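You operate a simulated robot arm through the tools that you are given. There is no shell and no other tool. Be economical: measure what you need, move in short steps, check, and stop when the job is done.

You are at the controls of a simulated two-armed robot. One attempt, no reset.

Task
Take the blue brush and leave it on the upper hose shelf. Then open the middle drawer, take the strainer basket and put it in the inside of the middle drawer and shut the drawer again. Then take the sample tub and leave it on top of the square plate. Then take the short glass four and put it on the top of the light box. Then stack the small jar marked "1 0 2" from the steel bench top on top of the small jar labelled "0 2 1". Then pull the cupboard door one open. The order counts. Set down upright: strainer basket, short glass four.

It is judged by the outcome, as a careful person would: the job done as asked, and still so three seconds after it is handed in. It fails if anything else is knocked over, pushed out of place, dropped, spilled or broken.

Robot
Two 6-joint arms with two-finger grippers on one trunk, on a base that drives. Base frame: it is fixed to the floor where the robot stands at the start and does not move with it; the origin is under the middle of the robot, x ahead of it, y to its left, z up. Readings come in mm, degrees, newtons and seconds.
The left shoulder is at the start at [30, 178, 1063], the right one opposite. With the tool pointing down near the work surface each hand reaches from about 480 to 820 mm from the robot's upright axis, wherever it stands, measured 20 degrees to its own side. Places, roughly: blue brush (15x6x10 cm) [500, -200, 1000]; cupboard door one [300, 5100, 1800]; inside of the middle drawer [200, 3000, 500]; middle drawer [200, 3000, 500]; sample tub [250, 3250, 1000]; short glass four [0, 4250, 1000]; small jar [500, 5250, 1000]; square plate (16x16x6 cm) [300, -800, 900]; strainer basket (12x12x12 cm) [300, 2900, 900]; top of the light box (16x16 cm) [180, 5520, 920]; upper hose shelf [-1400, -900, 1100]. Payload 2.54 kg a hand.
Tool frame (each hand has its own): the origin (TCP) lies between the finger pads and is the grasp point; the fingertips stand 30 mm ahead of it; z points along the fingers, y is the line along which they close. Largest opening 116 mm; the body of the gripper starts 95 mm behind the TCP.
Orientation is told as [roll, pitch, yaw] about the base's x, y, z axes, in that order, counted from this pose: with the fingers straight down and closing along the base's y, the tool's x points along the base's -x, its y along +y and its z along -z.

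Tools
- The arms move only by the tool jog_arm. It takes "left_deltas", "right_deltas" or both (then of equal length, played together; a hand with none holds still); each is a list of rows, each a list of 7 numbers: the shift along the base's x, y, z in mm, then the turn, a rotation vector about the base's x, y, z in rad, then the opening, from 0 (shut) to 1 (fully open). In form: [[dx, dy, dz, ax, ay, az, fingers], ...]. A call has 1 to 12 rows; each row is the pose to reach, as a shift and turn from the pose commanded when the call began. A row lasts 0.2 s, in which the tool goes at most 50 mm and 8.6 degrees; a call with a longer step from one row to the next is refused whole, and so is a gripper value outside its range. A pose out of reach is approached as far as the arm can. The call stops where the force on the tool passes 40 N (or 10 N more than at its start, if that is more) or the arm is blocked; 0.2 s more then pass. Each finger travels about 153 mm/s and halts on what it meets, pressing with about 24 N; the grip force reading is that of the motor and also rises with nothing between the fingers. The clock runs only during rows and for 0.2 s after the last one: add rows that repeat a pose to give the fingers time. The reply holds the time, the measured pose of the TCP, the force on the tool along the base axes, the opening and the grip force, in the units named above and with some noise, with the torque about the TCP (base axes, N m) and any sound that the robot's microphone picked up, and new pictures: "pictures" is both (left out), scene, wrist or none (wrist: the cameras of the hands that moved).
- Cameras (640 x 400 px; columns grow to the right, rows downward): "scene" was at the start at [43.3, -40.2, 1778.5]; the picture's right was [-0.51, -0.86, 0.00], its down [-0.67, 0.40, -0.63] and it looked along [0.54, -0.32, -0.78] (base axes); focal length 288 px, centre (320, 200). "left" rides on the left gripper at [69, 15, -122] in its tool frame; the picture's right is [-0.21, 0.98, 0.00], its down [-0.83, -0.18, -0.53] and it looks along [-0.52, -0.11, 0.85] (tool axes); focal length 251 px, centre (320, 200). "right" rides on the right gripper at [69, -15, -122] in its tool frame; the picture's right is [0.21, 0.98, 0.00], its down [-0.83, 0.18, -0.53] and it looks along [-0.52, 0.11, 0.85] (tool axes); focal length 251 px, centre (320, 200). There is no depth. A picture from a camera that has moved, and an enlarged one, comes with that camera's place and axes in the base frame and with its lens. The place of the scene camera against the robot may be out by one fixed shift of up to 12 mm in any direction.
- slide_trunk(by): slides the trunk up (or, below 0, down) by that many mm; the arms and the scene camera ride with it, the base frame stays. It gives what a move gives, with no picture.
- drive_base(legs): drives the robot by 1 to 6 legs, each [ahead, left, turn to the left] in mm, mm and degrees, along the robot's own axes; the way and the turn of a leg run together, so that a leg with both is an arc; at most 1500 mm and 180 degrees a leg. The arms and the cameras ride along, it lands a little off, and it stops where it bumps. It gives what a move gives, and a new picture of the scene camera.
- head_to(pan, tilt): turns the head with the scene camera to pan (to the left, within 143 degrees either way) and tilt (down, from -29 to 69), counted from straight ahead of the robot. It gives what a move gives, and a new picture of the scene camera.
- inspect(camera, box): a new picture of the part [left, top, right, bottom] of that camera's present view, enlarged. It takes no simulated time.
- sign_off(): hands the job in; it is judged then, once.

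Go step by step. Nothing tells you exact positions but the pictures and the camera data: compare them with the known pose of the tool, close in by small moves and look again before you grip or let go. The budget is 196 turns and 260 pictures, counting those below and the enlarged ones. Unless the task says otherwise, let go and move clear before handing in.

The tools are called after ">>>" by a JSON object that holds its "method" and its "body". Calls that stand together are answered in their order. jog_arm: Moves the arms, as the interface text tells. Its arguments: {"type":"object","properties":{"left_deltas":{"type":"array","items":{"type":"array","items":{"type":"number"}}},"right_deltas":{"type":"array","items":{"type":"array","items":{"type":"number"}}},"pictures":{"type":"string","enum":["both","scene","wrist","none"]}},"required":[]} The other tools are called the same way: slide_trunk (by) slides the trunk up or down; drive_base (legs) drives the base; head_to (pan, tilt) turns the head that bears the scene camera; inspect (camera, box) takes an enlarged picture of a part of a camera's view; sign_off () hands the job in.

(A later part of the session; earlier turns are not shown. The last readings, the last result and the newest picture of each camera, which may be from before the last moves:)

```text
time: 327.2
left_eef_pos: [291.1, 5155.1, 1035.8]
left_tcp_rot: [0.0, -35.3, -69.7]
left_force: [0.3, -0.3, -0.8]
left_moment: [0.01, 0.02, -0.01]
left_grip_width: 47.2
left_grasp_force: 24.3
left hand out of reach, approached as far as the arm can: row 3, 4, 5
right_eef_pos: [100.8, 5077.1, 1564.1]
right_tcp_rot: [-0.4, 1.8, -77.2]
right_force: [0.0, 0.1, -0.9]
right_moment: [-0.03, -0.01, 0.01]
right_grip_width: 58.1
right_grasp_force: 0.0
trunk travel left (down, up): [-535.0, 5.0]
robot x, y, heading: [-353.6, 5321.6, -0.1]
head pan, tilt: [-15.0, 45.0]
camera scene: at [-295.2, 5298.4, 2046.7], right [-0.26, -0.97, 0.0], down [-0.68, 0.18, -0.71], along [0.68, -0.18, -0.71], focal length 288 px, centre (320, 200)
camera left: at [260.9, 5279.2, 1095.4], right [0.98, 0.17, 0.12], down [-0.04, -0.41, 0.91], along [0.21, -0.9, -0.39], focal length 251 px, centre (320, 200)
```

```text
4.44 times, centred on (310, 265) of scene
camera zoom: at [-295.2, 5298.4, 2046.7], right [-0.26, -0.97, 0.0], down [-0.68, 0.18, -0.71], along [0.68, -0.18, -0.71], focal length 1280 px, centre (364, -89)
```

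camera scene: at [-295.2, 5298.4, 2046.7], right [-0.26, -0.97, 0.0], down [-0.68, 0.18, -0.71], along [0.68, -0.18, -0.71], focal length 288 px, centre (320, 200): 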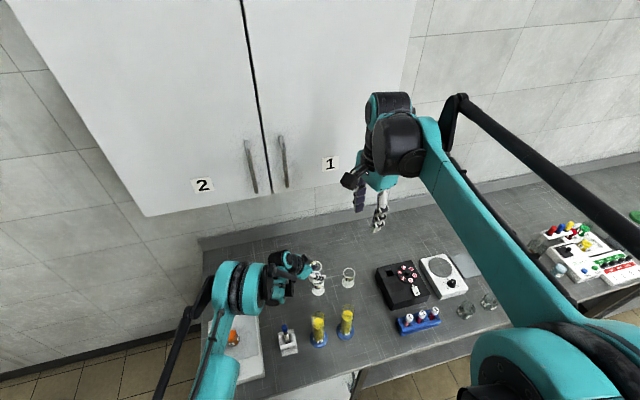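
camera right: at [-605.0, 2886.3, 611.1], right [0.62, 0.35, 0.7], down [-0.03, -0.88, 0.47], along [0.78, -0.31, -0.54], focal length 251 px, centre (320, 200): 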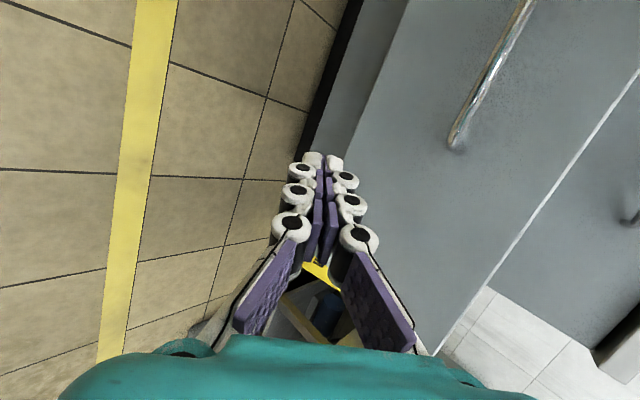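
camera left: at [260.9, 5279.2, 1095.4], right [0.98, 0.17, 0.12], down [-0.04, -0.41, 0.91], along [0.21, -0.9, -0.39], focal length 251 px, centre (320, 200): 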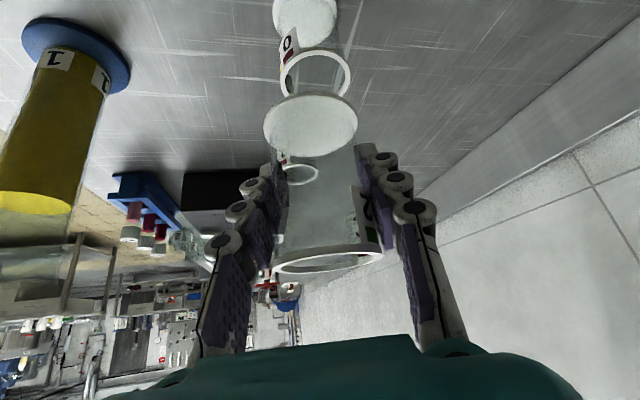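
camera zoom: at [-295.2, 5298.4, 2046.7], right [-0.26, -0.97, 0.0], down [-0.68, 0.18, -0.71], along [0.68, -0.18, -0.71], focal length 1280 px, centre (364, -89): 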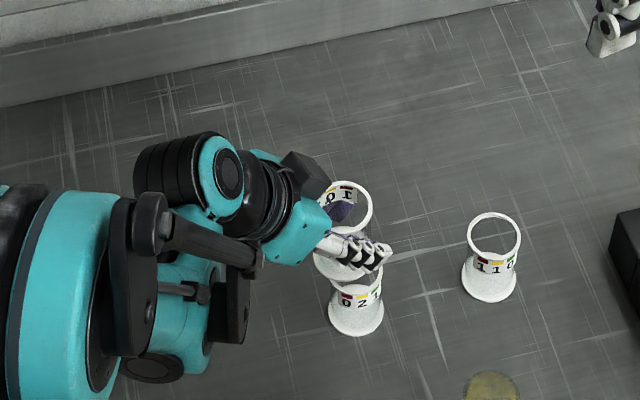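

The arm is at its limit; I lower with the trunk instead and then correct x/y.

>>> {"method": "slide_trunk", "body": {"by": -60}}

>>> {"method": "jog_arm", "body": {"left_deltas": [[5, -1, 15, 0, 0, 0, 0.2], [9, -3, 26, 0, 0, 0, 0.2], [9, -3, 26, 0, 0, 0, 0.2]], "pictures": "wrist"}}

>>> {"method": "inspect", "body": {"camera": "scene", "box": [260, 220, 360, 310]}}

```text
time: 328.2
left_eef_pos: [291.8, 5154.7, 978.2]
left_tcp_rot: [0.1, -35.4, -69.7]
left_force: [1.4, 0.1, 23.0]
left_moment: [0.05, 0.03, 0.01]
left_grip_width: 47.4
left_grasp_force: 23.8
right_eef_pos: [100.0, 5077.6, 1503.8]
right_tcp_rot: [-0.2, 1.8, -77.2]
right_force: [0.2, -0.1, 0.8]
right_moment: [0.01, 0.04, 0.01]
right_grip_width: 58.0
right_grasp_force: 0.1
trunk travel left (down, up): [-475.0, 65.0]
robot x, y, heading: [-348.4, 5319.6, -0.1]
head pan, tilt: [-15.0, 45.0]
```

```text
time: 329.0
left_eef_pos: [299.4, 5150.3, 1001.5]
left_tcp_rot: [0.1, -35.2, -69.7]
left_force: [-0.3, -0.2, -1.3]
left_moment: [0.01, 0.03, -0.01]
left_grip_width: 47.3
left_grasp_force: 24.4
right_eef_pos: [101.8, 5077.1, 1502.3]
right_tcp_rot: [-0.5, 1.8, -77.2]
right_force: [0.3, -0.1, -0.9]
right_moment: [-0.01, 0.02, -0.03]
right_grip_width: 58.1
right_grasp_force: 0.0
trunk travel left (down, up): [-475.0, 65.0]
robot x, y, heading: [-350.7, 5321.1, 0.1]
head pan, tilt: [-15.0, 45.0]
camera left: at [270.1, 5275.6, 1062.1], right [0.98, 0.17, 0.12], down [-0.04, -0.41, 0.91], along [0.21, -0.9, -0.39], focal length 251 px, centre (320, 200)
```

left: 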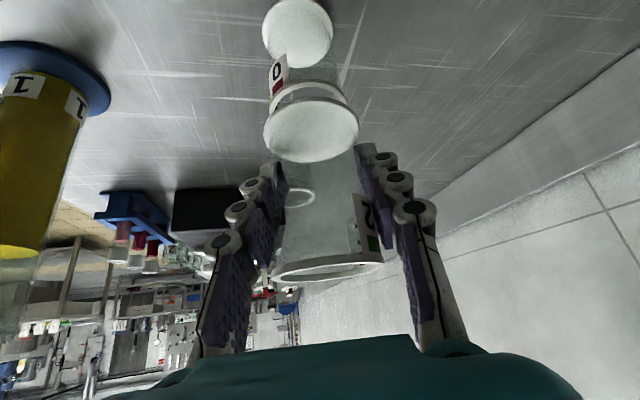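

```text
4.44 times, centred on (310, 265) of scene
camera zoom: at [-294.7, 5298.4, 1986.6], right [-0.26, -0.97, 0.0], down [-0.68, 0.18, -0.71], along [0.68, -0.18, -0.71], focal length 1280 px, centre (364, -89)
```

zoom: 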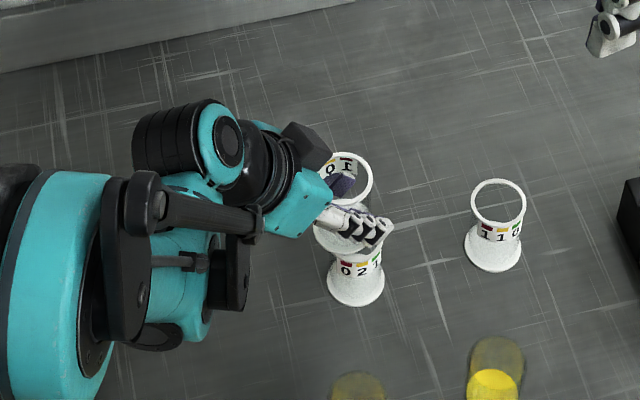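

The jar touched the rim lightly on the way; I check the alignment closely before lowering.

>>> {"method": "inspect", "body": {"camera": "scene", "box": [295, 245, 365, 295]}}

>>> {"method": "inspect", "body": {"camera": "left", "box": [230, 0, 410, 150]}}

```text
8.00 times, centred on (330, 270) of scene
camera zoom: at [-294.7, 5298.4, 1986.6], right [-0.26, -0.97, 0.0], down [-0.68, 0.18, -0.71], along [0.68, -0.18, -0.71], focal length 2304 px, centre (240, -360)
```

zoom: 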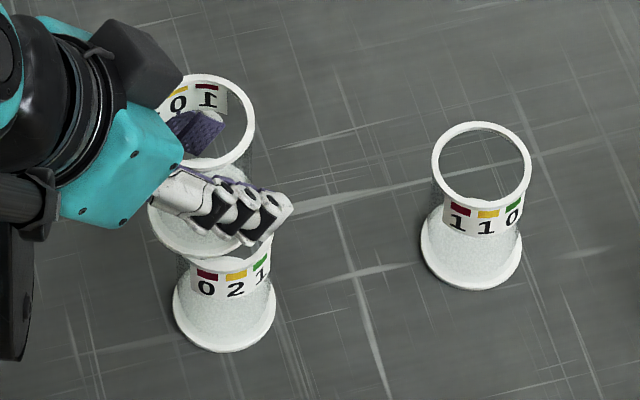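

```text
2.67 times, centred on (320, 75) of left
camera zoom: at [270.1, 5275.6, 1062.1], right [0.98, 0.17, 0.12], down [-0.04, -0.41, 0.91], along [0.21, -0.9, -0.39], focal length 670 px, centre (320, 533)
```

zoom: 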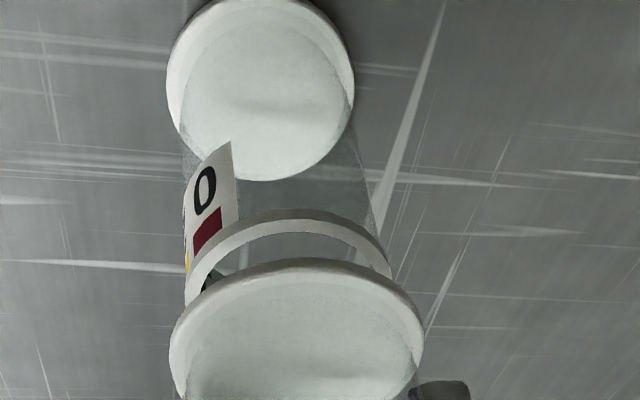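

Sizing the discs shows the held jar is ~8 mm off toward +y. I correct by −8 mm and lower most of the way, then recheck.

>>> {"method": "jog_arm", "body": {"left_deltas": [[0, -4, -4, 0, 0, 0, 0.2], [0, -9, -8, 0, 0, 0, 0.2], [0, -9, -14, 0, 0, 0, 0.2], [0, -9, -14, 0, 0, 0, 0.2]], "pictures": "none"}}

>>> {"method": "inspect", "body": {"camera": "scene", "box": [295, 245, 365, 295]}}

>>> {"method": "inspect", "body": {"camera": "left", "box": [230, 0, 410, 150]}}

```text
time: 330.0
left_eef_pos: [299.1, 5143.0, 987.9]
left_tcp_rot: [0.0, -35.2, -69.8]
left_force: [0.4, 0.5, -2.0]
left_moment: [-0.03, -0.01, -0.02]
left_grip_width: 47.2
left_grasp_force: 24.3
right_eef_pos: [101.9, 5075.7, 1503.5]
right_tcp_rot: [-0.4, 1.8, -77.2]
right_force: [-0.2, -0.8, -0.2]
right_moment: [0.02, -0.01, -0.02]
right_grip_width: 57.9
right_grasp_force: 0.0
trunk travel left (down, up): [-475.0, 65.0]
robot x, y, heading: [-350.2, 5317.8, -0.3]
head pan, tilt: [-15.0, 45.0]
```

```text
8.00 times, centred on (330, 270) of scene
camera zoom: at [-295.3, 5298.3, 1986.7], right [-0.26, -0.97, 0.0], down [-0.68, 0.18, -0.71], along [0.68, -0.18, -0.71], focal length 2304 px, centre (240, -360)
```

zoom: 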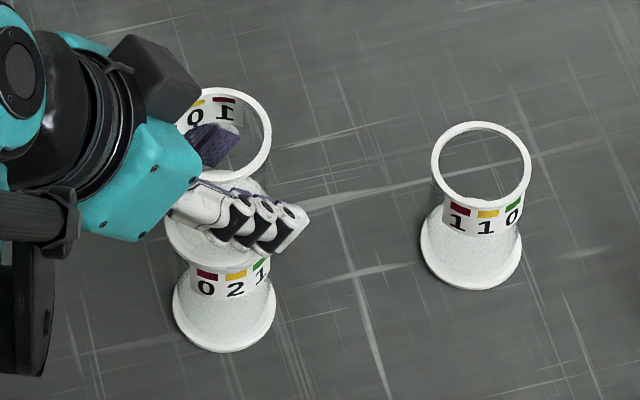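

```text
2.67 times, centred on (320, 75) of left
camera zoom: at [269.7, 5267.1, 1047.8], right [0.98, 0.17, 0.12], down [-0.04, -0.41, 0.91], along [0.21, -0.9, -0.39], focal length 670 px, centre (320, 533)
```

zoom: 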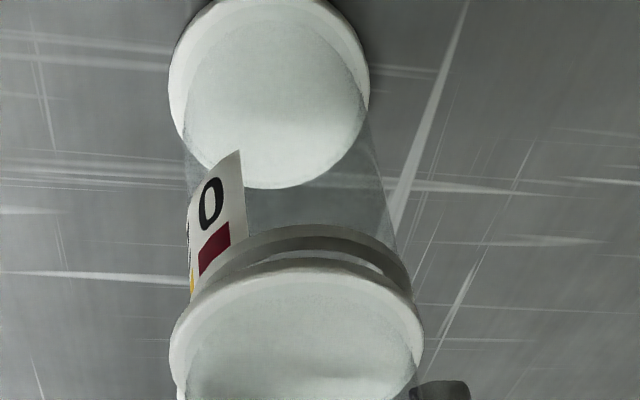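

Alignment is now within ~2 mm. I lower to contact.

>>> {"method": "jog_arm", "body": {"left_deltas": [[1, -1, -2, 0, 0, 0, 0.2], [1, -1, -4, 0, 0, 0, 0.2], [1, -1, -6, 0, 0, 0, 0.2], [1, -1, -8, 0, 0, 0, 0.2]], "pictures": "none"}}

```text
time: 331.0
left_eef_pos: [299.9, 5141.5, 982.5]
left_tcp_rot: [0.1, -35.2, -69.6]
left_force: [-0.2, -0.9, -0.8]
left_moment: [-0.02, -0.01, 0.01]
left_grip_width: 47.2
left_grasp_force: 24.0
right_eef_pos: [101.5, 5076.3, 1501.6]
right_tcp_rot: [-0.4, 1.8, -77.2]
right_force: [0.2, -0.3, -0.1]
right_moment: [-0.02, -0.03, -0.03]
right_grip_width: 57.9
right_grasp_force: 0.0
trunk travel left (down, up): [-475.0, 65.0]
robot x, y, heading: [-351.3, 5323.7, 0.1]
head pan, tilt: [-15.0, 45.0]
```

>>> {"method": "jog_arm", "body": {"left_deltas": [[0, 0, -2, 0, 0, 0, 0.2], [0, 0, -4, 0, 0, 0, 0.2], [0, 0, -6, 0, 0, 0, 0.2]], "pictures": "none"}}

>>> {"method": "inspect", "body": {"camera": "scene", "box": [295, 245, 365, 295]}}

>>> {"method": "inspect", "body": {"camera": "left", "box": [230, 0, 410, 150]}}

```text
time: 331.8
left_eef_pos: [297.6, 5143.7, 982.3]
left_tcp_rot: [0.1, -35.1, -69.7]
left_force: [1.2, 0.2, 0.0]
left_moment: [0.01, -0.02, 0.03]
left_grip_width: 47.1
left_grasp_force: 23.9
left hand out of reach, approached as far as the arm can: row 1, 2, 3
right_eef_pos: [101.3, 5076.7, 1503.7]
right_tcp_rot: [-0.4, 1.8, -77.2]
right_force: [0.0, -0.1, 0.3]
right_moment: [-0.05, 0.02, 0.01]
right_grip_width: 57.9
right_grasp_force: 0.0
trunk travel left (down, up): [-475.0, 65.0]
robot x, y, heading: [-350.2, 5318.0, -0.1]
head pan, tilt: [-15.0, 45.0]
```

```text
8.00 times, centred on (330, 270) of scene
camera zoom: at [-295.4, 5298.4, 1986.7], right [-0.26, -0.97, 0.0], down [-0.68, 0.18, -0.71], along [0.68, -0.18, -0.71], focal length 2304 px, centre (240, -360)
```

zoom: 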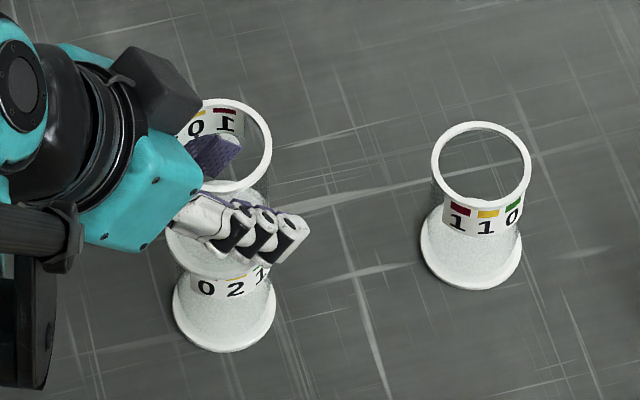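

```text
2.67 times, centred on (320, 75) of left
camera zoom: at [267.6, 5267.3, 1041.3], right [0.98, 0.18, 0.12], down [-0.04, -0.41, 0.91], along [0.21, -0.9, -0.39], focal length 670 px, centre (320, 533)
```

zoom: 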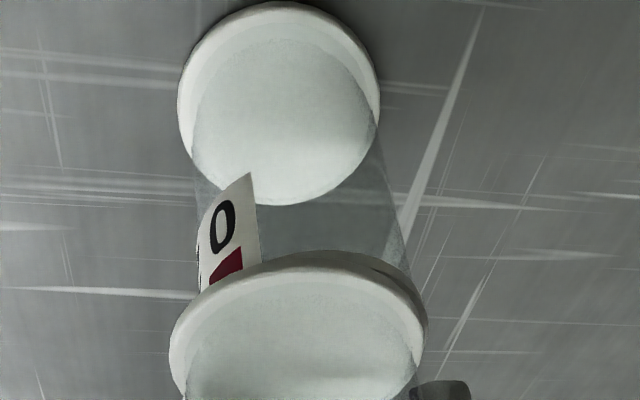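

The arm is at its limit again; I jog up 25 mm with the small x/y correction, then lower with the trunk.

>>> {"method": "jog_arm", "body": {"left_deltas": [[1, -1, 14, 0, 0, 0, 0.2], [2, -3, 28, 0, 0, 0, 0.2], [2, -3, 28, 0, 0, 0, 0.2]], "pictures": "none"}}

>>> {"method": "slide_trunk", "body": {"by": -26}}

>>> {"method": "jog_arm", "body": {"left_deltas": [[0, 0, 0, 0, 0, 0, 0.2]], "pictures": "none"}}

>>> {"method": "inspect", "body": {"camera": "scene", "box": [295, 240, 365, 290]}}

>>> {"method": "inspect", "body": {"camera": "left", "box": [230, 0, 410, 150]}}

```text
time: 332.6
left_eef_pos: [299.7, 5141.0, 1010.1]
left_tcp_rot: [0.0, -35.1, -69.6]
left_force: [-0.4, -0.9, 0.1]
left_moment: [0.0, 0.02, -0.03]
left_grip_width: 47.4
left_grasp_force: 23.8
right_eef_pos: [102.3, 5076.9, 1503.7]
right_tcp_rot: [-0.5, 1.8, -77.2]
right_force: [-0.2, -0.6, 0.7]
right_moment: [0.01, 0.02, 0.0]
right_grip_width: 58.0
right_grasp_force: 0.0
trunk travel left (down, up): [-475.0, 65.0]
robot x, y, heading: [-353.8, 5321.7, 0.2]
head pan, tilt: [-15.0, 45.0]
```

```text
time: 333.3
left_eef_pos: [299.6, 5139.2, 984.8]
left_tcp_rot: [0.0, -35.3, -69.7]
left_force: [-0.4, 0.2, -0.6]
left_moment: [0.01, 0.02, 0.0]
left_grip_width: 47.3
left_grasp_force: 24.0
right_eef_pos: [102.2, 5076.4, 1475.7]
right_tcp_rot: [-0.3, 1.8, -77.2]
right_force: [0.5, 0.5, 0.2]
right_moment: [0.01, 0.0, 0.02]
right_grip_width: 58.2
right_grasp_force: 0.0
trunk travel left (down, up): [-449.0, 91.0]
robot x, y, heading: [-349.9, 5319.2, -0.1]
head pan, tilt: [-15.0, 45.0]
```

```text
time: 333.7
left_eef_pos: [299.7, 5139.6, 983.2]
left_tcp_rot: [0.1, -35.2, -69.7]
left_force: [0.1, -0.9, -0.8]
left_moment: [-0.04, -0.02, 0.0]
left_grip_width: 47.3
left_grasp_force: 23.7
right_eef_pos: [101.3, 5075.8, 1476.4]
right_tcp_rot: [-0.4, 1.9, -77.2]
right_force: [0.5, -0.1, -0.2]
right_moment: [0.0, 0.04, -0.01]
right_grip_width: 58.1
right_grasp_force: 0.0
trunk travel left (down, up): [-449.0, 91.0]
robot x, y, heading: [-348.6, 5321.2, -0.2]
head pan, tilt: [-15.0, 45.0]
```

```text
8.00 times, centred on (330, 265) of scene
camera zoom: at [-294.9, 5298.3, 1960.7], right [-0.26, -0.97, 0.0], down [-0.68, 0.18, -0.71], along [0.68, -0.18, -0.71], focal length 2304 px, centre (240, -320)
```

zoom: 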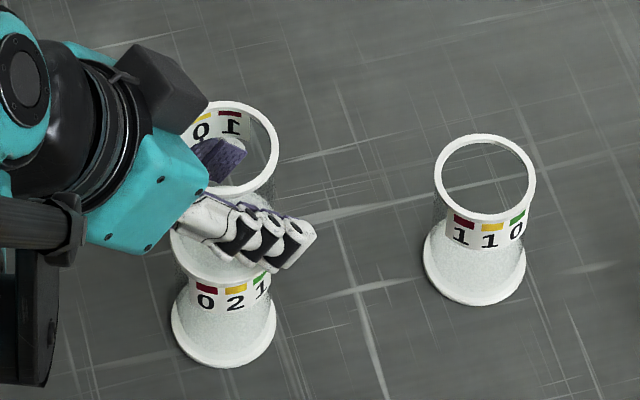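

```text
2.67 times, centred on (320, 75) of left
camera zoom: at [269.8, 5263.8, 1043.3], right [0.98, 0.17, 0.12], down [-0.04, -0.41, 0.91], along [0.21, -0.9, -0.39], focal length 670 px, centre (320, 533)
```

zoom: 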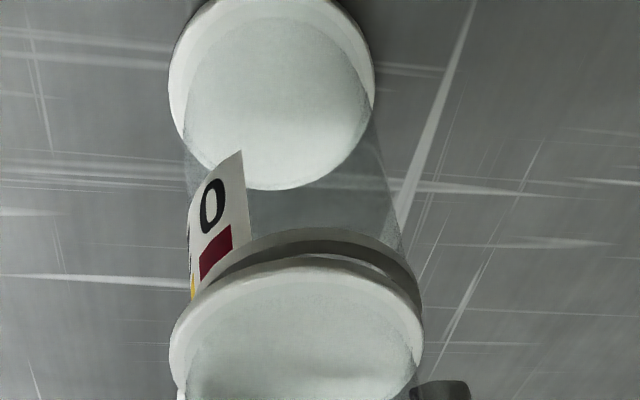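

Well aligned now. Final lowering to contact.

>>> {"method": "jog_arm", "body": {"left_deltas": [[0, 0, -2, 0, 0, 0, 0.2], [0, 0, -4, 0, 0, 0, 0.2], [0, 0, -6, 0, 0, 0, 0.2], [0, 0, -8, 0, 0, 0, 0.2]], "pictures": "wrist"}}

```text
time: 334.7
left_eef_pos: [299.5, 5140.3, 978.3]
left_tcp_rot: [0.1, -35.4, -69.6]
left_force: [2.9, 0.3, 21.3]
left_moment: [0.33, 0.09, -0.06]
left_grip_width: 47.3
left_grasp_force: 24.4
right_eef_pos: [98.6, 5078.8, 1478.0]
right_tcp_rot: [-0.3, 1.7, -77.2]
right_force: [0.3, -0.3, -0.8]
right_moment: [0.01, 0.02, 0.02]
right_grip_width: 58.1
right_grasp_force: 0.1
trunk travel left (down, up): [-449.0, 91.0]
robot x, y, heading: [-353.2, 5321.3, -0.2]
head pan, tilt: [-15.0, 45.0]
camera left: at [268.6, 5264.2, 1037.2], right [0.98, 0.18, 0.13], down [-0.04, -0.4, 0.91], along [0.21, -0.9, -0.39], focal length 251 px, centre (320, 200)
```

left: 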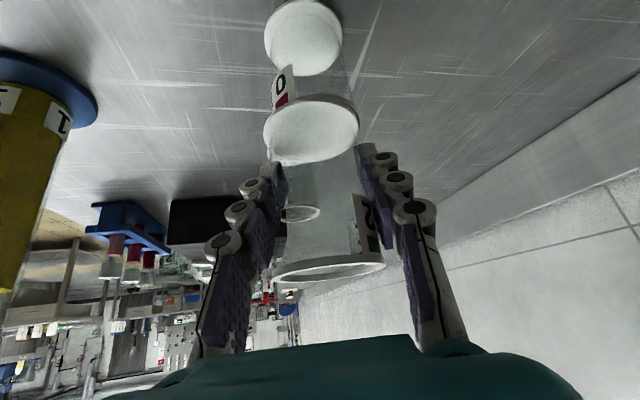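

Seated on the rim. I ease off, open, and check before withdrawing.

>>> {"method": "jog_arm", "body": {"left_deltas": [[0, 0, 2, 0, 0, 0, 0.2], [0, 0, 2, 0, 0, 0, 0.35], [0, 0, 2, 0, 0, 0, 0.5], [0, 0, 2, 0, 0, 0, 0.62], [0, 0, 2, 0, 0, 0, 0.62]], "pictures": "wrist"}}

>>> {"method": "inspect", "body": {"camera": "scene", "box": [285, 235, 365, 295]}}

```text
time: 335.9
left_eef_pos: [299.1, 5139.4, 977.2]
left_tcp_rot: [0.0, -35.2, -69.7]
left_force: [-0.4, -0.2, -0.1]
left_moment: [0.04, -0.01, 0.02]
left_grip_width: 71.6
left_grasp_force: 0.0
right_eef_pos: [102.4, 5077.1, 1476.9]
right_tcp_rot: [-0.4, 1.8, -77.2]
right_force: [-0.3, 0.4, 0.3]
right_moment: [0.03, 0.04, -0.01]
right_grip_width: 58.1
right_grasp_force: 0.0
trunk travel left (down, up): [-449.0, 91.0]
robot x, y, heading: [-352.4, 5316.2, -0.2]
head pan, tilt: [-15.0, 45.0]
camera left: at [269.9, 5264.0, 1037.3], right [0.98, 0.17, 0.12], down [-0.04, -0.41, 0.91], along [0.21, -0.9, -0.39], focal length 251 px, centre (320, 200)
```

left: 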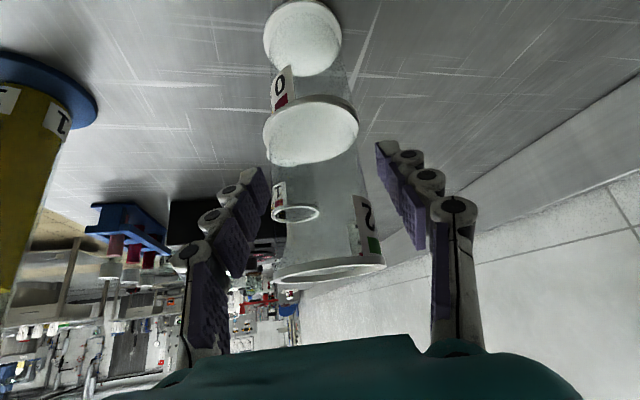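

```text
6.67 times, centred on (325, 265) of scene
camera zoom: at [-295.2, 5298.4, 1960.6], right [-0.26, -0.97, 0.0], down [-0.68, 0.18, -0.71], along [0.68, -0.18, -0.71], focal length 1920 px, centre (287, -233)
```

zoom: 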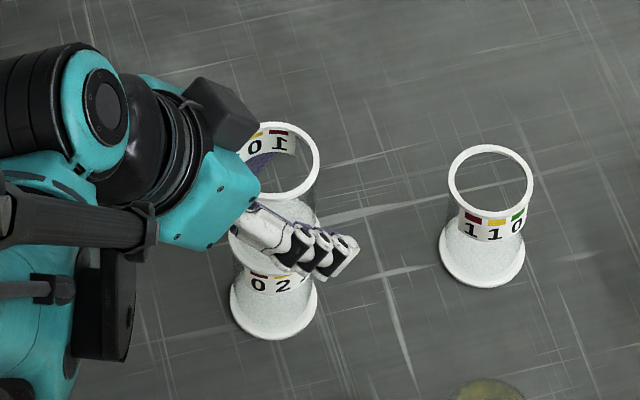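

Released and standing. I withdraw back along the tool axis.

>>> {"method": "jog_arm", "body": {"left_deltas": [[-4, 11, 16, 0, 0, 0, 0.62], [-9, 24, 37, 0, 0, 0, 0.62], [-15, 41, 61, 0, 0, 0, 0.65], [-22, 60, 90, 0, 0, 0, 0.7], [-30, 81, 123, 0, 0, 0, 0.7], [-30, 90, 160, 0, 0, 0, 0.7], [-30, 90, 200, 0, 0, 0, 0.7], [-30, 90, 200, 0, 0, 0, 0.7]], "pictures": "both"}}

>>> {"method": "inspect", "body": {"camera": "scene", "box": [285, 235, 365, 295]}}

```text
time: 337.7
left_eef_pos: [271.0, 5230.1, 1178.7]
left_tcp_rot: [0.0, -35.3, -69.8]
left_force: [-0.5, -0.6, 0.4]
left_moment: [-0.01, 0.0, 0.0]
left_grip_width: 81.2
left_grasp_force: 0.0
right_eef_pos: [101.1, 5076.0, 1476.5]
right_tcp_rot: [-0.4, 1.8, -77.2]
right_force: [-0.1, -0.1, 0.3]
right_moment: [0.02, 0.0, -0.01]
right_grip_width: 58.0
right_grasp_force: 0.1
trunk travel left (down, up): [-449.0, 91.0]
robot x, y, heading: [-354.6, 5319.8, -0.1]
head pan, tilt: [-15.0, 45.0]
camera scene: at [-294.6, 5298.6, 1960.6], right [-0.26, -0.97, 0.0], down [-0.68, 0.18, -0.71], along [0.68, -0.18, -0.71], focal length 288 px, centre (320, 200)
camera left: at [241.0, 5353.8, 1238.0], right [0.98, 0.17, 0.12], down [-0.04, -0.41, 0.91], along [0.21, -0.9, -0.39], focal length 251 px, centre (320, 200)
```

scene: 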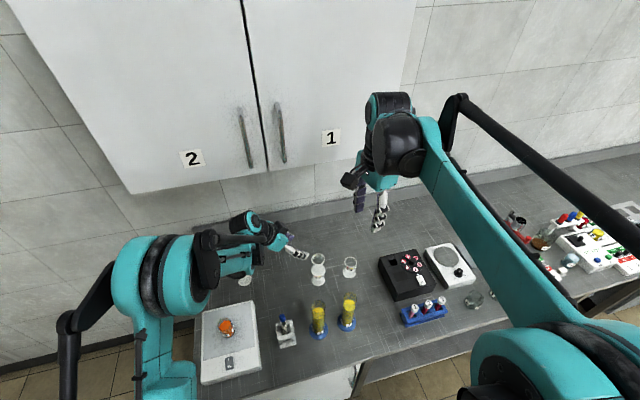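
left: 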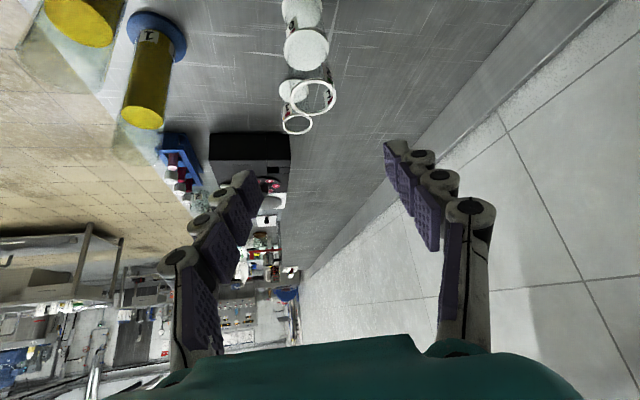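

```text
6.67 times, centred on (325, 265) of scene
camera zoom: at [-294.6, 5298.6, 1960.6], right [-0.26, -0.97, 0.0], down [-0.68, 0.18, -0.71], along [0.68, -0.18, -0.71], focal length 1920 px, centre (287, -233)
```

zoom: 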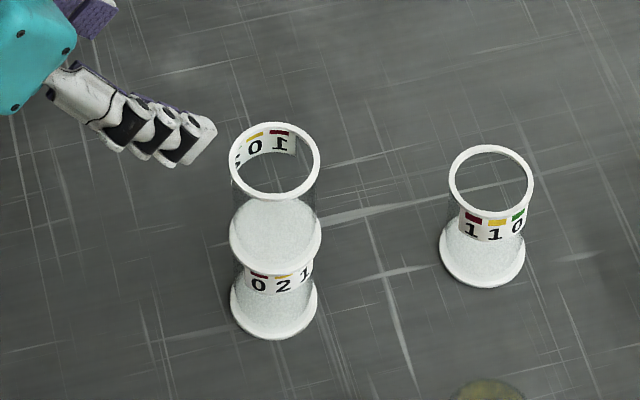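

Stack is good: "1 0 2" upright on "0 2 1". Next cupboard door one: its handle is a vertical bar near [292,5241], z 1510–1670. I raise, back away, and tuck the left arm.

>>> {"method": "slide_trunk", "body": {"by": 88}}

>>> {"method": "drive_base", "body": {"legs": [[-340, 0, 0], [0, 100, 0]]}}

>>> {"method": "jog_arm", "body": {"left_deltas": [[-12, 32, 2, 0.037, 0.054, 0.118, 0.5], [-24, 64, 4, 0.075, 0.107, 0.236, 0.5], [-36, 96, 6, 0.112, 0.161, 0.353, 0.5], [-48, 128, 8, 0.15, 0.215, 0.471, 0.5], [-60, 160, 10, 0.187, 0.269, 0.589, 0.5], [-75, 192, 12, 0.225, 0.322, 0.707, 0.5], [-90, 224, 14, 0.262, 0.376, 0.824, 0.5], [-105, 256, 16, 0.3, 0.43, 0.942, 0.5], [-120, 288, 18, 0.337, 0.483, 1.06, 0.5], [-140, 320, 20, 0.375, 0.537, 1.178, 0.5], [-140, 320, 20, 0.375, 0.537, 1.178, 0.5]], "pictures": "scene"}}

```text
time: 338.9
left_eef_pos: [270.9, 5229.3, 1265.9]
left_tcp_rot: [0.1, -35.3, -69.7]
left_force: [-0.9, 0.4, 0.9]
left_moment: [0.0, 0.0, -0.01]
left_grip_width: 80.9
left_grasp_force: 0.0
right_eef_pos: [100.9, 5076.7, 1563.9]
right_tcp_rot: [-0.4, 1.8, -77.0]
right_force: [-0.6, 0.4, -0.1]
right_moment: [-0.01, 0.03, 0.05]
right_grip_width: 58.2
right_grasp_force: 0.1
trunk travel left (down, up): [-537.0, 3.0]
robot x, y, heading: [-352.7, 5323.4, -0.4]
head pan, tilt: [-15.0, 45.0]
```

```text
time: 341.9
left_eef_pos: [-70.7, 5328.7, 1266.2]
left_tcp_rot: [0.1, -35.2, -69.6]
left_force: [0.5, 0.0, 0.3]
left_moment: [0.0, -0.04, -0.01]
left_grip_width: 81.4
left_grasp_force: 0.1
right_eef_pos: [-240.1, 5177.0, 1565.5]
right_tcp_rot: [-0.3, 1.8, -77.0]
right_force: [-0.3, -0.6, 0.6]
right_moment: [0.01, -0.05, 0.01]
right_grip_width: 58.1
right_grasp_force: 0.1
trunk travel left (down, up): [-537.0, 3.0]
robot x, y, heading: [-693.5, 5415.4, 0.2]
head pan, tilt: [-15.0, 45.0]
camera scene: at [-637.0, 5396.8, 2048.7], right [-0.26, -0.97, 0.0], down [-0.68, 0.18, -0.71], along [0.68, -0.18, -0.71], focal length 288 px, centre (320, 200)
```

scene: 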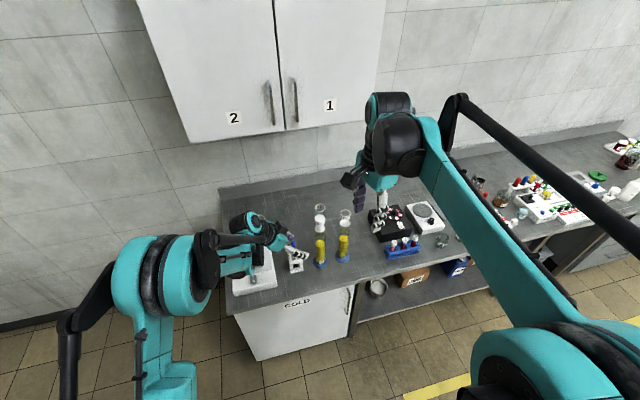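

```text
time: 344.3
left_eef_pos: [-209.0, 5648.9, 1286.5]
left_tcp_rot: [0.2, 0.1, 0.1]
left_force: [0.3, 0.0, -0.1]
left_moment: [0.03, 0.05, -0.01]
left_grip_width: 58.3
left_grasp_force: 0.0
right_eef_pos: [-238.2, 5175.9, 1564.5]
right_tcp_rot: [-0.4, 1.8, -77.1]
right_force: [0.1, -0.1, -0.5]
right_moment: [0.07, 0.0, -0.01]
right_grip_width: 58.0
right_grasp_force: 0.2
trunk travel left (down, up): [-537.0, 3.0]
robot x, y, heading: [-693.6, 5424.2, -0.2]
head pan, tilt: [-15.0, 45.0]
camera scene: at [-635.5, 5397.6, 2048.7], right [-0.26, -0.97, 0.0], down [-0.68, 0.18, -0.71], along [0.68, -0.18, -0.71], focal length 288 px, centre (320, 200)
```

scene: 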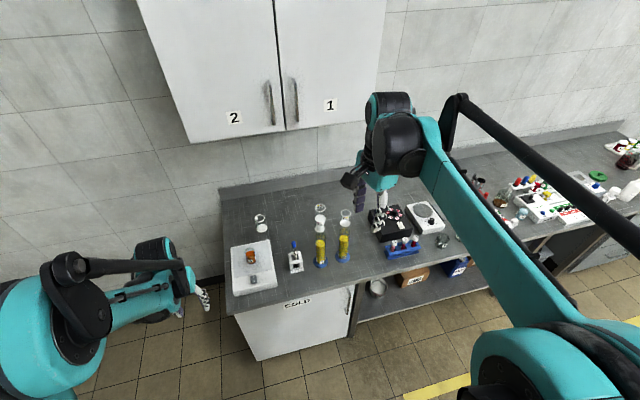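

The room in front is clear. I turn the right tool to point forward (fingers closing sideways) and bring it in line with the handle.

>>> {"method": "jog_arm", "body": {"right_deltas": [[25, 5, 0, -0.0745, -0.0933, 0.0745, 0.5], [50, 10, 0, -0.149, -0.1866, 0.149, 0.5], [75, 15, 0, -0.2235, -0.28, 0.2235, 0.5], [100, 20, 0, -0.298, -0.373, 0.298, 0.5], [125, 25, 0, -0.3725, -0.4665, 0.3725, 0.5], [150, 30, 0, -0.447, -0.56, 0.447, 0.5], [170, 35, 0, -0.5215, -0.653, 0.5215, 0.5], [185, 40, 0, -0.596, -0.746, 0.596, 0.5], [185, 45, 0, -0.6705, -0.84, 0.6705, 0.5], [185, 50, 0, -0.745, -0.933, 0.745, 0.5], [185, 55, 0, -0.8195, -1.026, 0.8195, 0.5], [185, 60, 0, -0.894, -1.12, 0.894, 0.5]], "pictures": "scene"}}

```text
time: 346.9
left_eef_pos: [-209.3, 5648.5, 1286.8]
left_tcp_rot: [0.1, 0.1, 0.2]
left_force: [-0.8, 0.7, -0.7]
left_moment: [-0.02, -0.01, -0.01]
left_grip_width: 58.2
left_grasp_force: 0.1
right_eef_pos: [-54.1, 5236.5, 1565.1]
right_tcp_rot: [29.9, -75.0, -38.6]
right_force: [0.7, 0.5, -0.3]
right_moment: [-0.01, 0.0, -0.06]
right_grip_width: 57.8
right_grasp_force: 0.2
trunk travel left (down, up): [-537.0, 3.0]
robot x, y, heading: [-693.0, 5422.1, -0.0]
head pan, tilt: [-15.0, 45.0]
camera scene: at [-635.7, 5397.9, 2048.7], right [-0.26, -0.97, 0.0], down [-0.68, 0.18, -0.71], along [0.68, -0.18, -0.71], focal length 288 px, centre (320, 200)
```

scene: 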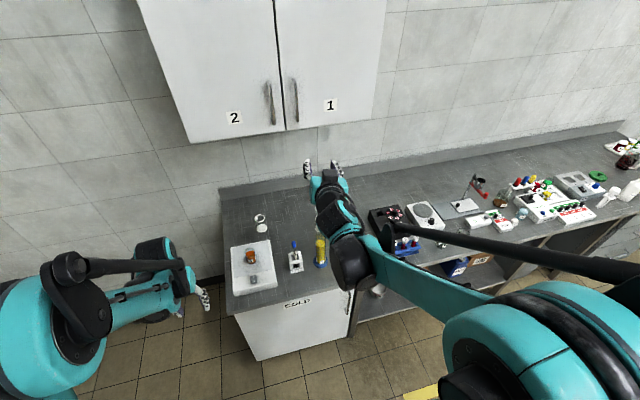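

>>> {"method": "jog_arm", "body": {"right_deltas": [[0, 2, 0, -0.0745, -0.0933, 0.0745, 0.5], [0, 4, 0, -0.149, -0.1866, 0.149, 0.5], [0, 4, 0, -0.149, -0.1866, 0.149, 0.5]], "pictures": "wrist"}}

>>> {"method": "head_to", "body": {"pan": -15, "tilt": 25}}

```text
time: 347.7
left_eef_pos: [-210.7, 5648.8, 1286.7]
left_tcp_rot: [0.2, 0.0, 0.0]
left_force: [0.5, -0.6, 0.0]
left_moment: [0.0, -0.05, -0.03]
left_grip_width: 57.9
left_grasp_force: 0.0
right_eef_pos: [-54.7, 5241.4, 1565.4]
right_tcp_rot: [-3.7, -88.3, 3.3]
right_force: [0.6, 0.8, -0.5]
right_moment: [0.01, 0.02, -0.03]
right_grip_width: 57.9
right_grasp_force: 0.0
trunk travel left (down, up): [-537.0, 3.0]
robot x, y, heading: [-692.2, 5421.2, 0.1]
head pan, tilt: [-15.0, 45.0]
camera right: at [-179.5, 5226.7, 1499.6], right [0.0, 0.98, -0.22], down [-0.51, 0.19, 0.84], along [0.86, 0.11, 0.5], focal length 251 px, centre (320, 200)
```

right: 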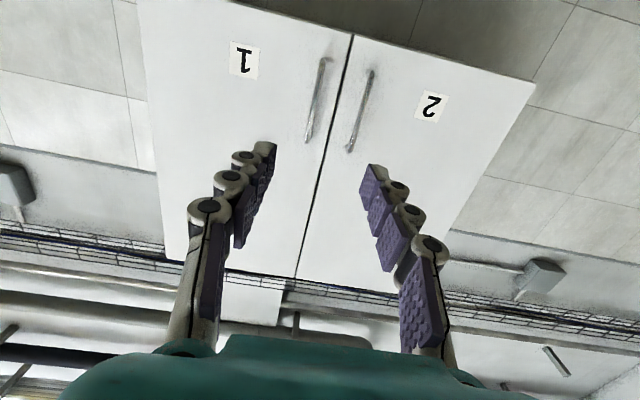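

```text
time: 348.6
left_eef_pos: [-209.1, 5649.3, 1286.4]
left_tcp_rot: [0.1, 0.1, 0.1]
left_force: [-0.4, 0.4, -0.7]
left_moment: [-0.01, -0.01, -0.01]
left_grip_width: 58.1
left_grasp_force: 0.0
right_eef_pos: [-54.7, 5240.9, 1565.8]
right_tcp_rot: [-2.6, -88.2, 2.2]
right_force: [-0.1, -0.4, 0.1]
right_moment: [0.03, -0.02, 0.0]
right_grip_width: 58.0
right_grasp_force: 0.1
trunk travel left (down, up): [-537.0, 3.0]
robot x, y, heading: [-693.0, 5418.9, 0.1]
head pan, tilt: [-15.0, 25.0]
camera scene: at [-625.1, 5395.2, 2079.2], right [-0.26, -0.97, 0.0], down [-0.41, 0.11, -0.91], along [0.88, -0.23, -0.42], focal length 288 px, centre (320, 200)
```

scene: 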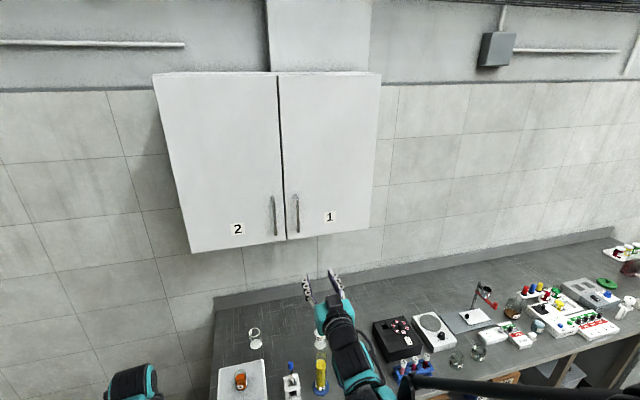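

Handle 1 is at y≈5234, right in front. I drive 270 mm closer and check.

>>> {"method": "drive_base", "body": {"legs": [[270, -7, 0]]}}

>>> {"method": "inspect", "body": {"camera": "right", "box": [0, 0, 640, 400]}}

```text
time: 350.5
left_eef_pos: [61.3, 5643.1, 1287.5]
left_tcp_rot: [0.1, 0.0, 0.2]
left_force: [-0.2, -0.5, 0.3]
left_moment: [-0.02, -0.01, 0.01]
left_grip_width: 58.0
left_grasp_force: 0.1
right_eef_pos: [217.3, 5234.6, 1566.9]
right_tcp_rot: [-3.0, -88.3, 2.6]
right_force: [-0.4, -0.8, -0.7]
right_moment: [-0.02, 0.02, 0.0]
right_grip_width: 58.3
right_grasp_force: 0.1
trunk travel left (down, up): [-537.0, 3.0]
robot x, y, heading: [-417.3, 5414.1, -0.3]
head pan, tilt: [-15.0, 25.0]
camera scene: at [-355.0, 5388.5, 2079.3], right [-0.26, -0.97, 0.0], down [-0.41, 0.11, -0.91], along [0.88, -0.23, -0.42], focal length 288 px, centre (320, 200)
```

scene: 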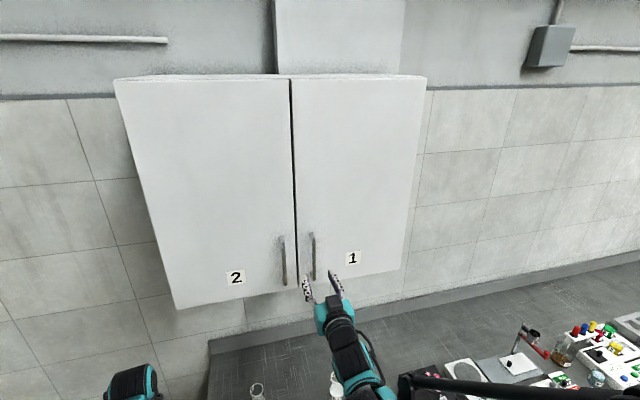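

```text
1.00 times, centred on (320, 200) of right (not enlarged: the box is as wide or as high as the picture)
camera zoom: at [91.8, 5219.6, 1499.9], right [0.0, 0.98, -0.22], down [-0.51, 0.19, 0.84], along [0.86, 0.11, 0.5], focal length 251 px, centre (320, 200)
```

zoom: 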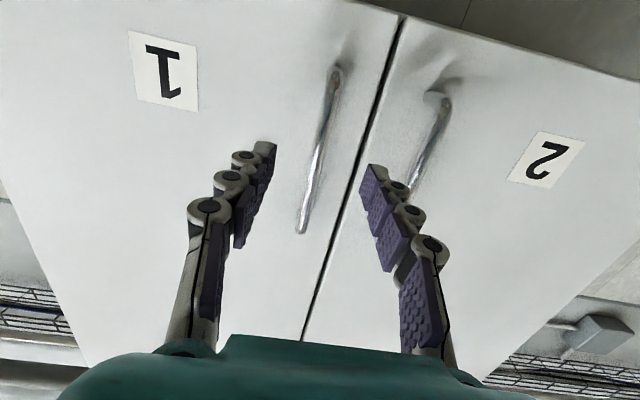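

Handle centred between the fingers. I advance 60 mm and grip.

>>> {"method": "jog_arm", "body": {"right_deltas": [[20, 1, 0, 0, 0, 0, 0.5], [40, 1, 0, 0, 0, 0, 0.5], [60, 1, 0, 0, 0, 0, 0.5], [60, 1, 0, 0, 0, 0, 0.5]], "pictures": "wrist"}}

```text
time: 351.5
left_eef_pos: [61.2, 5642.4, 1285.8]
left_tcp_rot: [0.2, 0.0, 0.2]
left_force: [-0.2, -0.2, -0.6]
left_moment: [0.0, -0.05, -0.02]
left_grip_width: 58.3
left_grasp_force: 0.0
right_eef_pos: [277.1, 5235.8, 1566.1]
right_tcp_rot: [-3.5, -88.3, 3.1]
right_force: [0.7, 0.7, -0.4]
right_moment: [-0.03, 0.01, 0.01]
right_grip_width: 57.8
right_grasp_force: 0.1
trunk travel left (down, up): [-537.0, 3.0]
robot x, y, heading: [-419.1, 5413.2, 0.1]
head pan, tilt: [-15.0, 25.0]
camera right: at [152.2, 5220.5, 1500.2], right [0.0, 0.98, -0.22], down [-0.51, 0.19, 0.84], along [0.86, 0.11, 0.5], focal length 251 px, centre (320, 200)
```

right: 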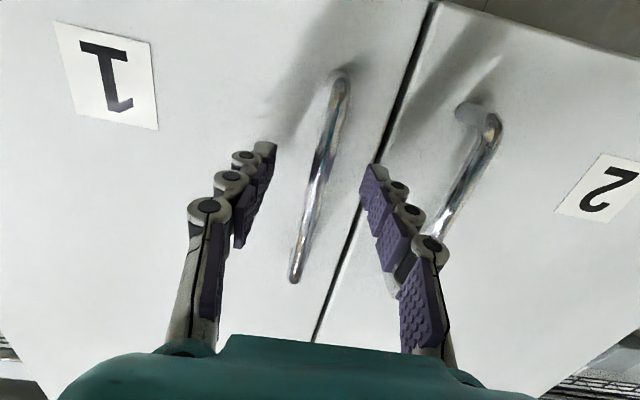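

>>> {"method": "jog_arm", "body": {"right_deltas": [[10, 0, 0, 0, 0, 0, 0.5], [10, 0, 0, 0, 0, 0, 0.25], [10, 0, 0, 0, 0, 0, 0], [10, 0, 0, 0, 0, 0, 0], [10, 0, 0, 0, 0, 0, 0]], "pictures": "wrist"}}

```text
time: 352.7
left_eef_pos: [62.8, 5640.9, 1288.3]
left_tcp_rot: [0.1, 0.2, 0.1]
left_force: [0.0, 0.2, -1.2]
left_moment: [0.0, 0.0, 0.02]
left_grip_width: 58.2
left_grasp_force: 0.1
right_eef_pos: [287.4, 5233.6, 1565.2]
right_tcp_rot: [-1.3, -88.2, 0.9]
right_force: [1.2, -4.6, 0.1]
right_moment: [0.03, 0.25, 0.01]
right_grip_width: 10.4
right_grasp_force: 36.7
trunk travel left (down, up): [-537.0, 3.0]
robot x, y, heading: [-422.0, 5414.5, -0.1]
head pan, tilt: [-15.0, 25.0]
camera right: at [163.0, 5219.1, 1499.5], right [0.0, 0.98, -0.22], down [-0.51, 0.19, 0.84], along [0.86, 0.11, 0.49], focal length 251 px, centre (320, 200)
```

right: 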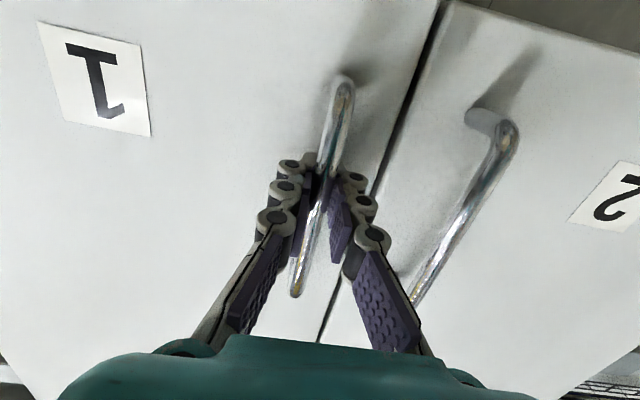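

Gripped (10.4 mm). I pull the door along its arc with the base.

>>> {"method": "drive_base", "body": {"legs": [[-60, -10, 0], [-66, -38, 0]]}}

```text
time: 354.3
left_eef_pos: [-63.5, 5596.5, 1287.7]
left_tcp_rot: [0.0, -0.1, 0.2]
left_force: [-0.4, 0.1, 0.6]
left_moment: [0.01, -0.06, 0.01]
left_grip_width: 58.1
left_grasp_force: 0.1
right_eef_pos: [161.2, 5190.1, 1567.1]
right_tcp_rot: [-5.2, -88.3, 5.0]
right_force: [-3.3, 5.2, 0.6]
right_moment: [-0.09, -0.33, 0.21]
right_grip_width: 10.5
right_grasp_force: 36.4
trunk travel left (down, up): [-537.0, 3.0]
robot x, y, heading: [-543.6, 5372.4, 0.2]
head pan, tilt: [-15.0, 25.0]
camera scene: at [-480.2, 5341.4, 2079.6], right [-0.26, -0.97, 0.0], down [-0.41, 0.11, -0.91], along [0.88, -0.23, -0.42], focal length 288 px, centre (320, 200)
```

scene: 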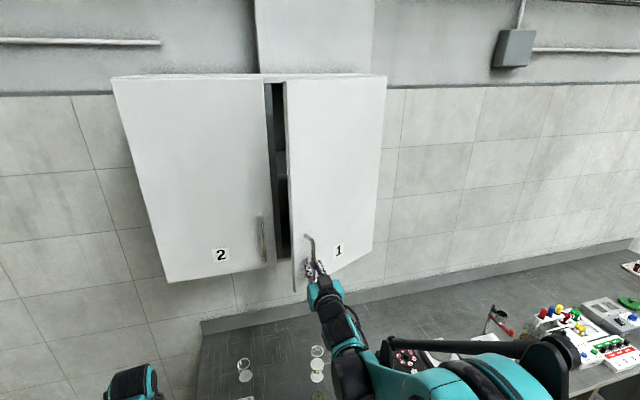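

Opening smoothly. Continue along the arc.

>>> {"method": "drive_base", "body": {"legs": [[-42, -34, 0], [-36, -44, 0]]}}

>>> {"method": "drive_base", "body": {"legs": [[-28, -46, 0], [-20, -50, 0]]}}

```text
time: 355.8
left_eef_pos: [-136.6, 5524.8, 1286.0]
left_tcp_rot: [-0.2, 0.0, 0.3]
left_force: [0.3, -0.3, -0.5]
left_moment: [-0.1, 0.05, 0.01]
left_grip_width: 58.1
left_grasp_force: 0.1
right_eef_pos: [88.6, 5121.8, 1569.3]
right_tcp_rot: [-16.2, -88.5, 16.0]
right_force: [-6.3, 8.4, 19.1]
right_moment: [0.31, 0.11, 0.03]
right_grip_width: 10.4
right_grasp_force: 36.6
trunk travel left (down, up): [-537.0, 3.0]
robot x, y, heading: [-624.4, 5288.8, 0.2]
head pan, tilt: [-15.0, 25.0]
camera scene: at [-552.8, 5275.0, 2079.9], right [-0.26, -0.97, 0.01], down [-0.41, 0.1, -0.91], along [0.88, -0.23, -0.42], focal length 288 px, centre (320, 200)
```

scene: 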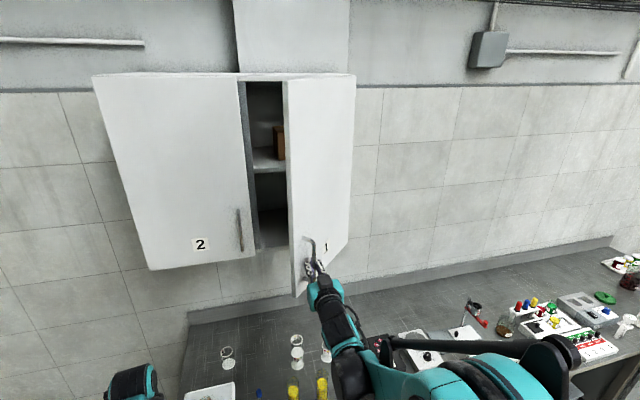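

```text
time: 357.3
left_eef_pos: [-186.0, 5433.2, 1284.4]
left_tcp_rot: [-0.2, 0.1, 0.3]
left_force: [1.2, 1.4, -0.5]
left_moment: [-0.1, 0.09, -0.02]
left_grip_width: 57.9
left_grasp_force: 0.1
right_eef_pos: [41.6, 5031.3, 1569.2]
right_tcp_rot: [-20.1, -88.6, 20.3]
right_force: [-8.3, 6.7, 3.9]
right_moment: [0.27, 0.11, -0.07]
right_grip_width: 10.1
right_grasp_force: 36.2
trunk travel left (down, up): [-537.0, 3.0]
robot x, y, heading: [-670.4, 5191.7, 0.2]
head pan, tilt: [-15.0, 25.0]
camera scene: at [-599.9, 5184.7, 2079.5], right [-0.26, -0.97, 0.01], down [-0.41, 0.1, -0.91], along [0.88, -0.23, -0.42], focal length 288 px, centre (320, 200)
```

scene: 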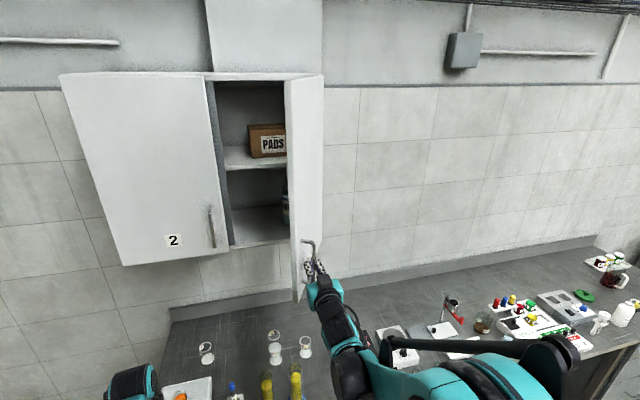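

Already well open; one more portion to about 85–90°.

>>> {"method": "drive_base", "body": {"legs": [[-12, -50, 0], [-2, -50, 0]]}}

```text
time: 358.7
left_eef_pos: [-201.5, 5333.9, 1286.1]
left_tcp_rot: [-0.2, 0.1, 0.5]
left_force: [0.1, 1.0, -0.2]
left_moment: [-0.12, 0.0, 0.04]
left_grip_width: 57.8
left_grasp_force: 0.1
right_eef_pos: [25.0, 4931.8, 1569.5]
right_tcp_rot: [-15.7, -88.4, 15.8]
right_force: [-4.6, 2.5, -1.0]
right_moment: [0.09, 0.53, 0.02]
right_grip_width: 9.9
right_grasp_force: 35.9
trunk travel left (down, up): [-537.0, 3.0]
robot x, y, heading: [-680.5, 5097.1, 0.6]
head pan, tilt: [-15.0, 25.0]
camera scene: at [-616.5, 5083.1, 2079.2], right [-0.25, -0.97, 0.01], down [-0.41, 0.1, -0.91], along [0.88, -0.23, -0.42], focal length 288 px, centre (320, 200)
```

scene: 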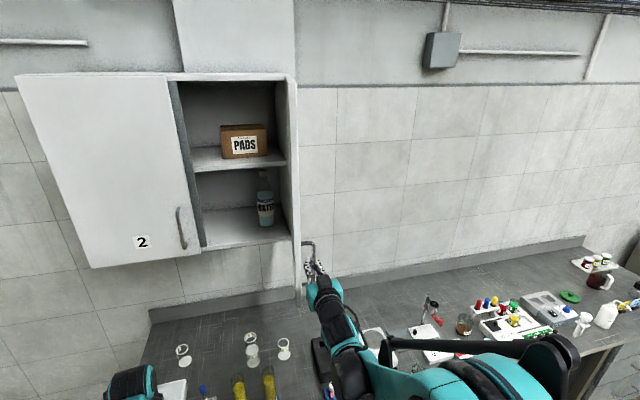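

The door is open about 90°. I open the fingers slightly and retreat straight back.

>>> {"method": "jog_arm", "body": {"right_deltas": [[0, 0, 0, 0, 0, 0, 0.12], [0, 0, 0, 0, 0, 0, 0.2], [0, 0, 0, 0, 0, 0, 0.2], [-15, 0, 0, 0, 0, 0, 0.2], [-35, 0, 0, 0, 0, 0, 0.2], [-60, 0, 0, 0, 0, 0, 0.2], [-60, 0, 0, 0, 0, 0, 0.2]], "pictures": "both"}}

```text
time: 360.3
left_eef_pos: [-200.3, 5328.5, 1286.8]
left_tcp_rot: [0.3, 0.1, 0.5]
left_force: [0.0, 0.0, 0.5]
left_moment: [-0.03, 0.01, -0.03]
left_grip_width: 58.2
left_grasp_force: 0.0
right_eef_pos: [-33.0, 4923.6, 1567.3]
right_tcp_rot: [-2.6, -88.4, 2.7]
right_force: [-0.3, 0.7, -0.2]
right_moment: [0.05, -0.02, -0.02]
right_grip_width: 23.4
right_grasp_force: 0.0
trunk travel left (down, up): [-537.0, 3.0]
robot x, y, heading: [-682.6, 5093.9, -0.0]
head pan, tilt: [-15.0, 25.0]
camera scene: at [-614.4, 5071.5, 2079.2], right [-0.26, -0.97, 0.0], down [-0.41, 0.11, -0.91], along [0.88, -0.23, -0.42], focal length 288 px, centre (320, 200)
camera right: at [-157.7, 4907.3, 1500.4], right [-0.01, 0.98, -0.22], down [-0.51, 0.18, 0.84], along [0.86, 0.12, 0.5], focal length 251 px, centre (320, 200)
```

scene: 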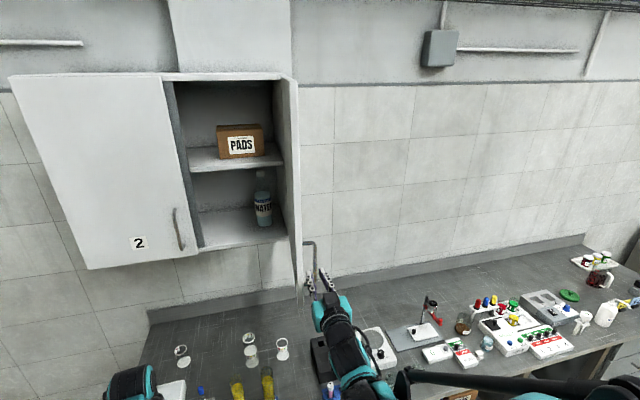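
right: 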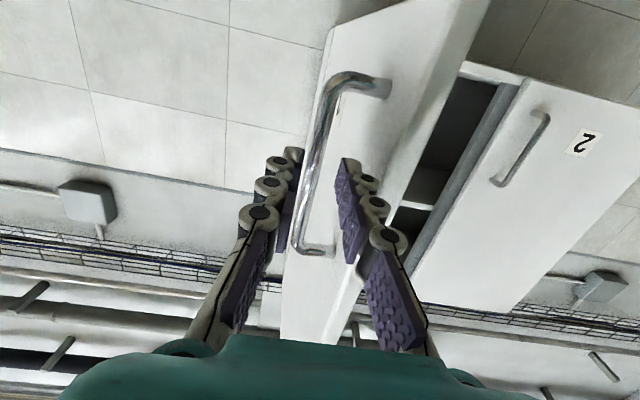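

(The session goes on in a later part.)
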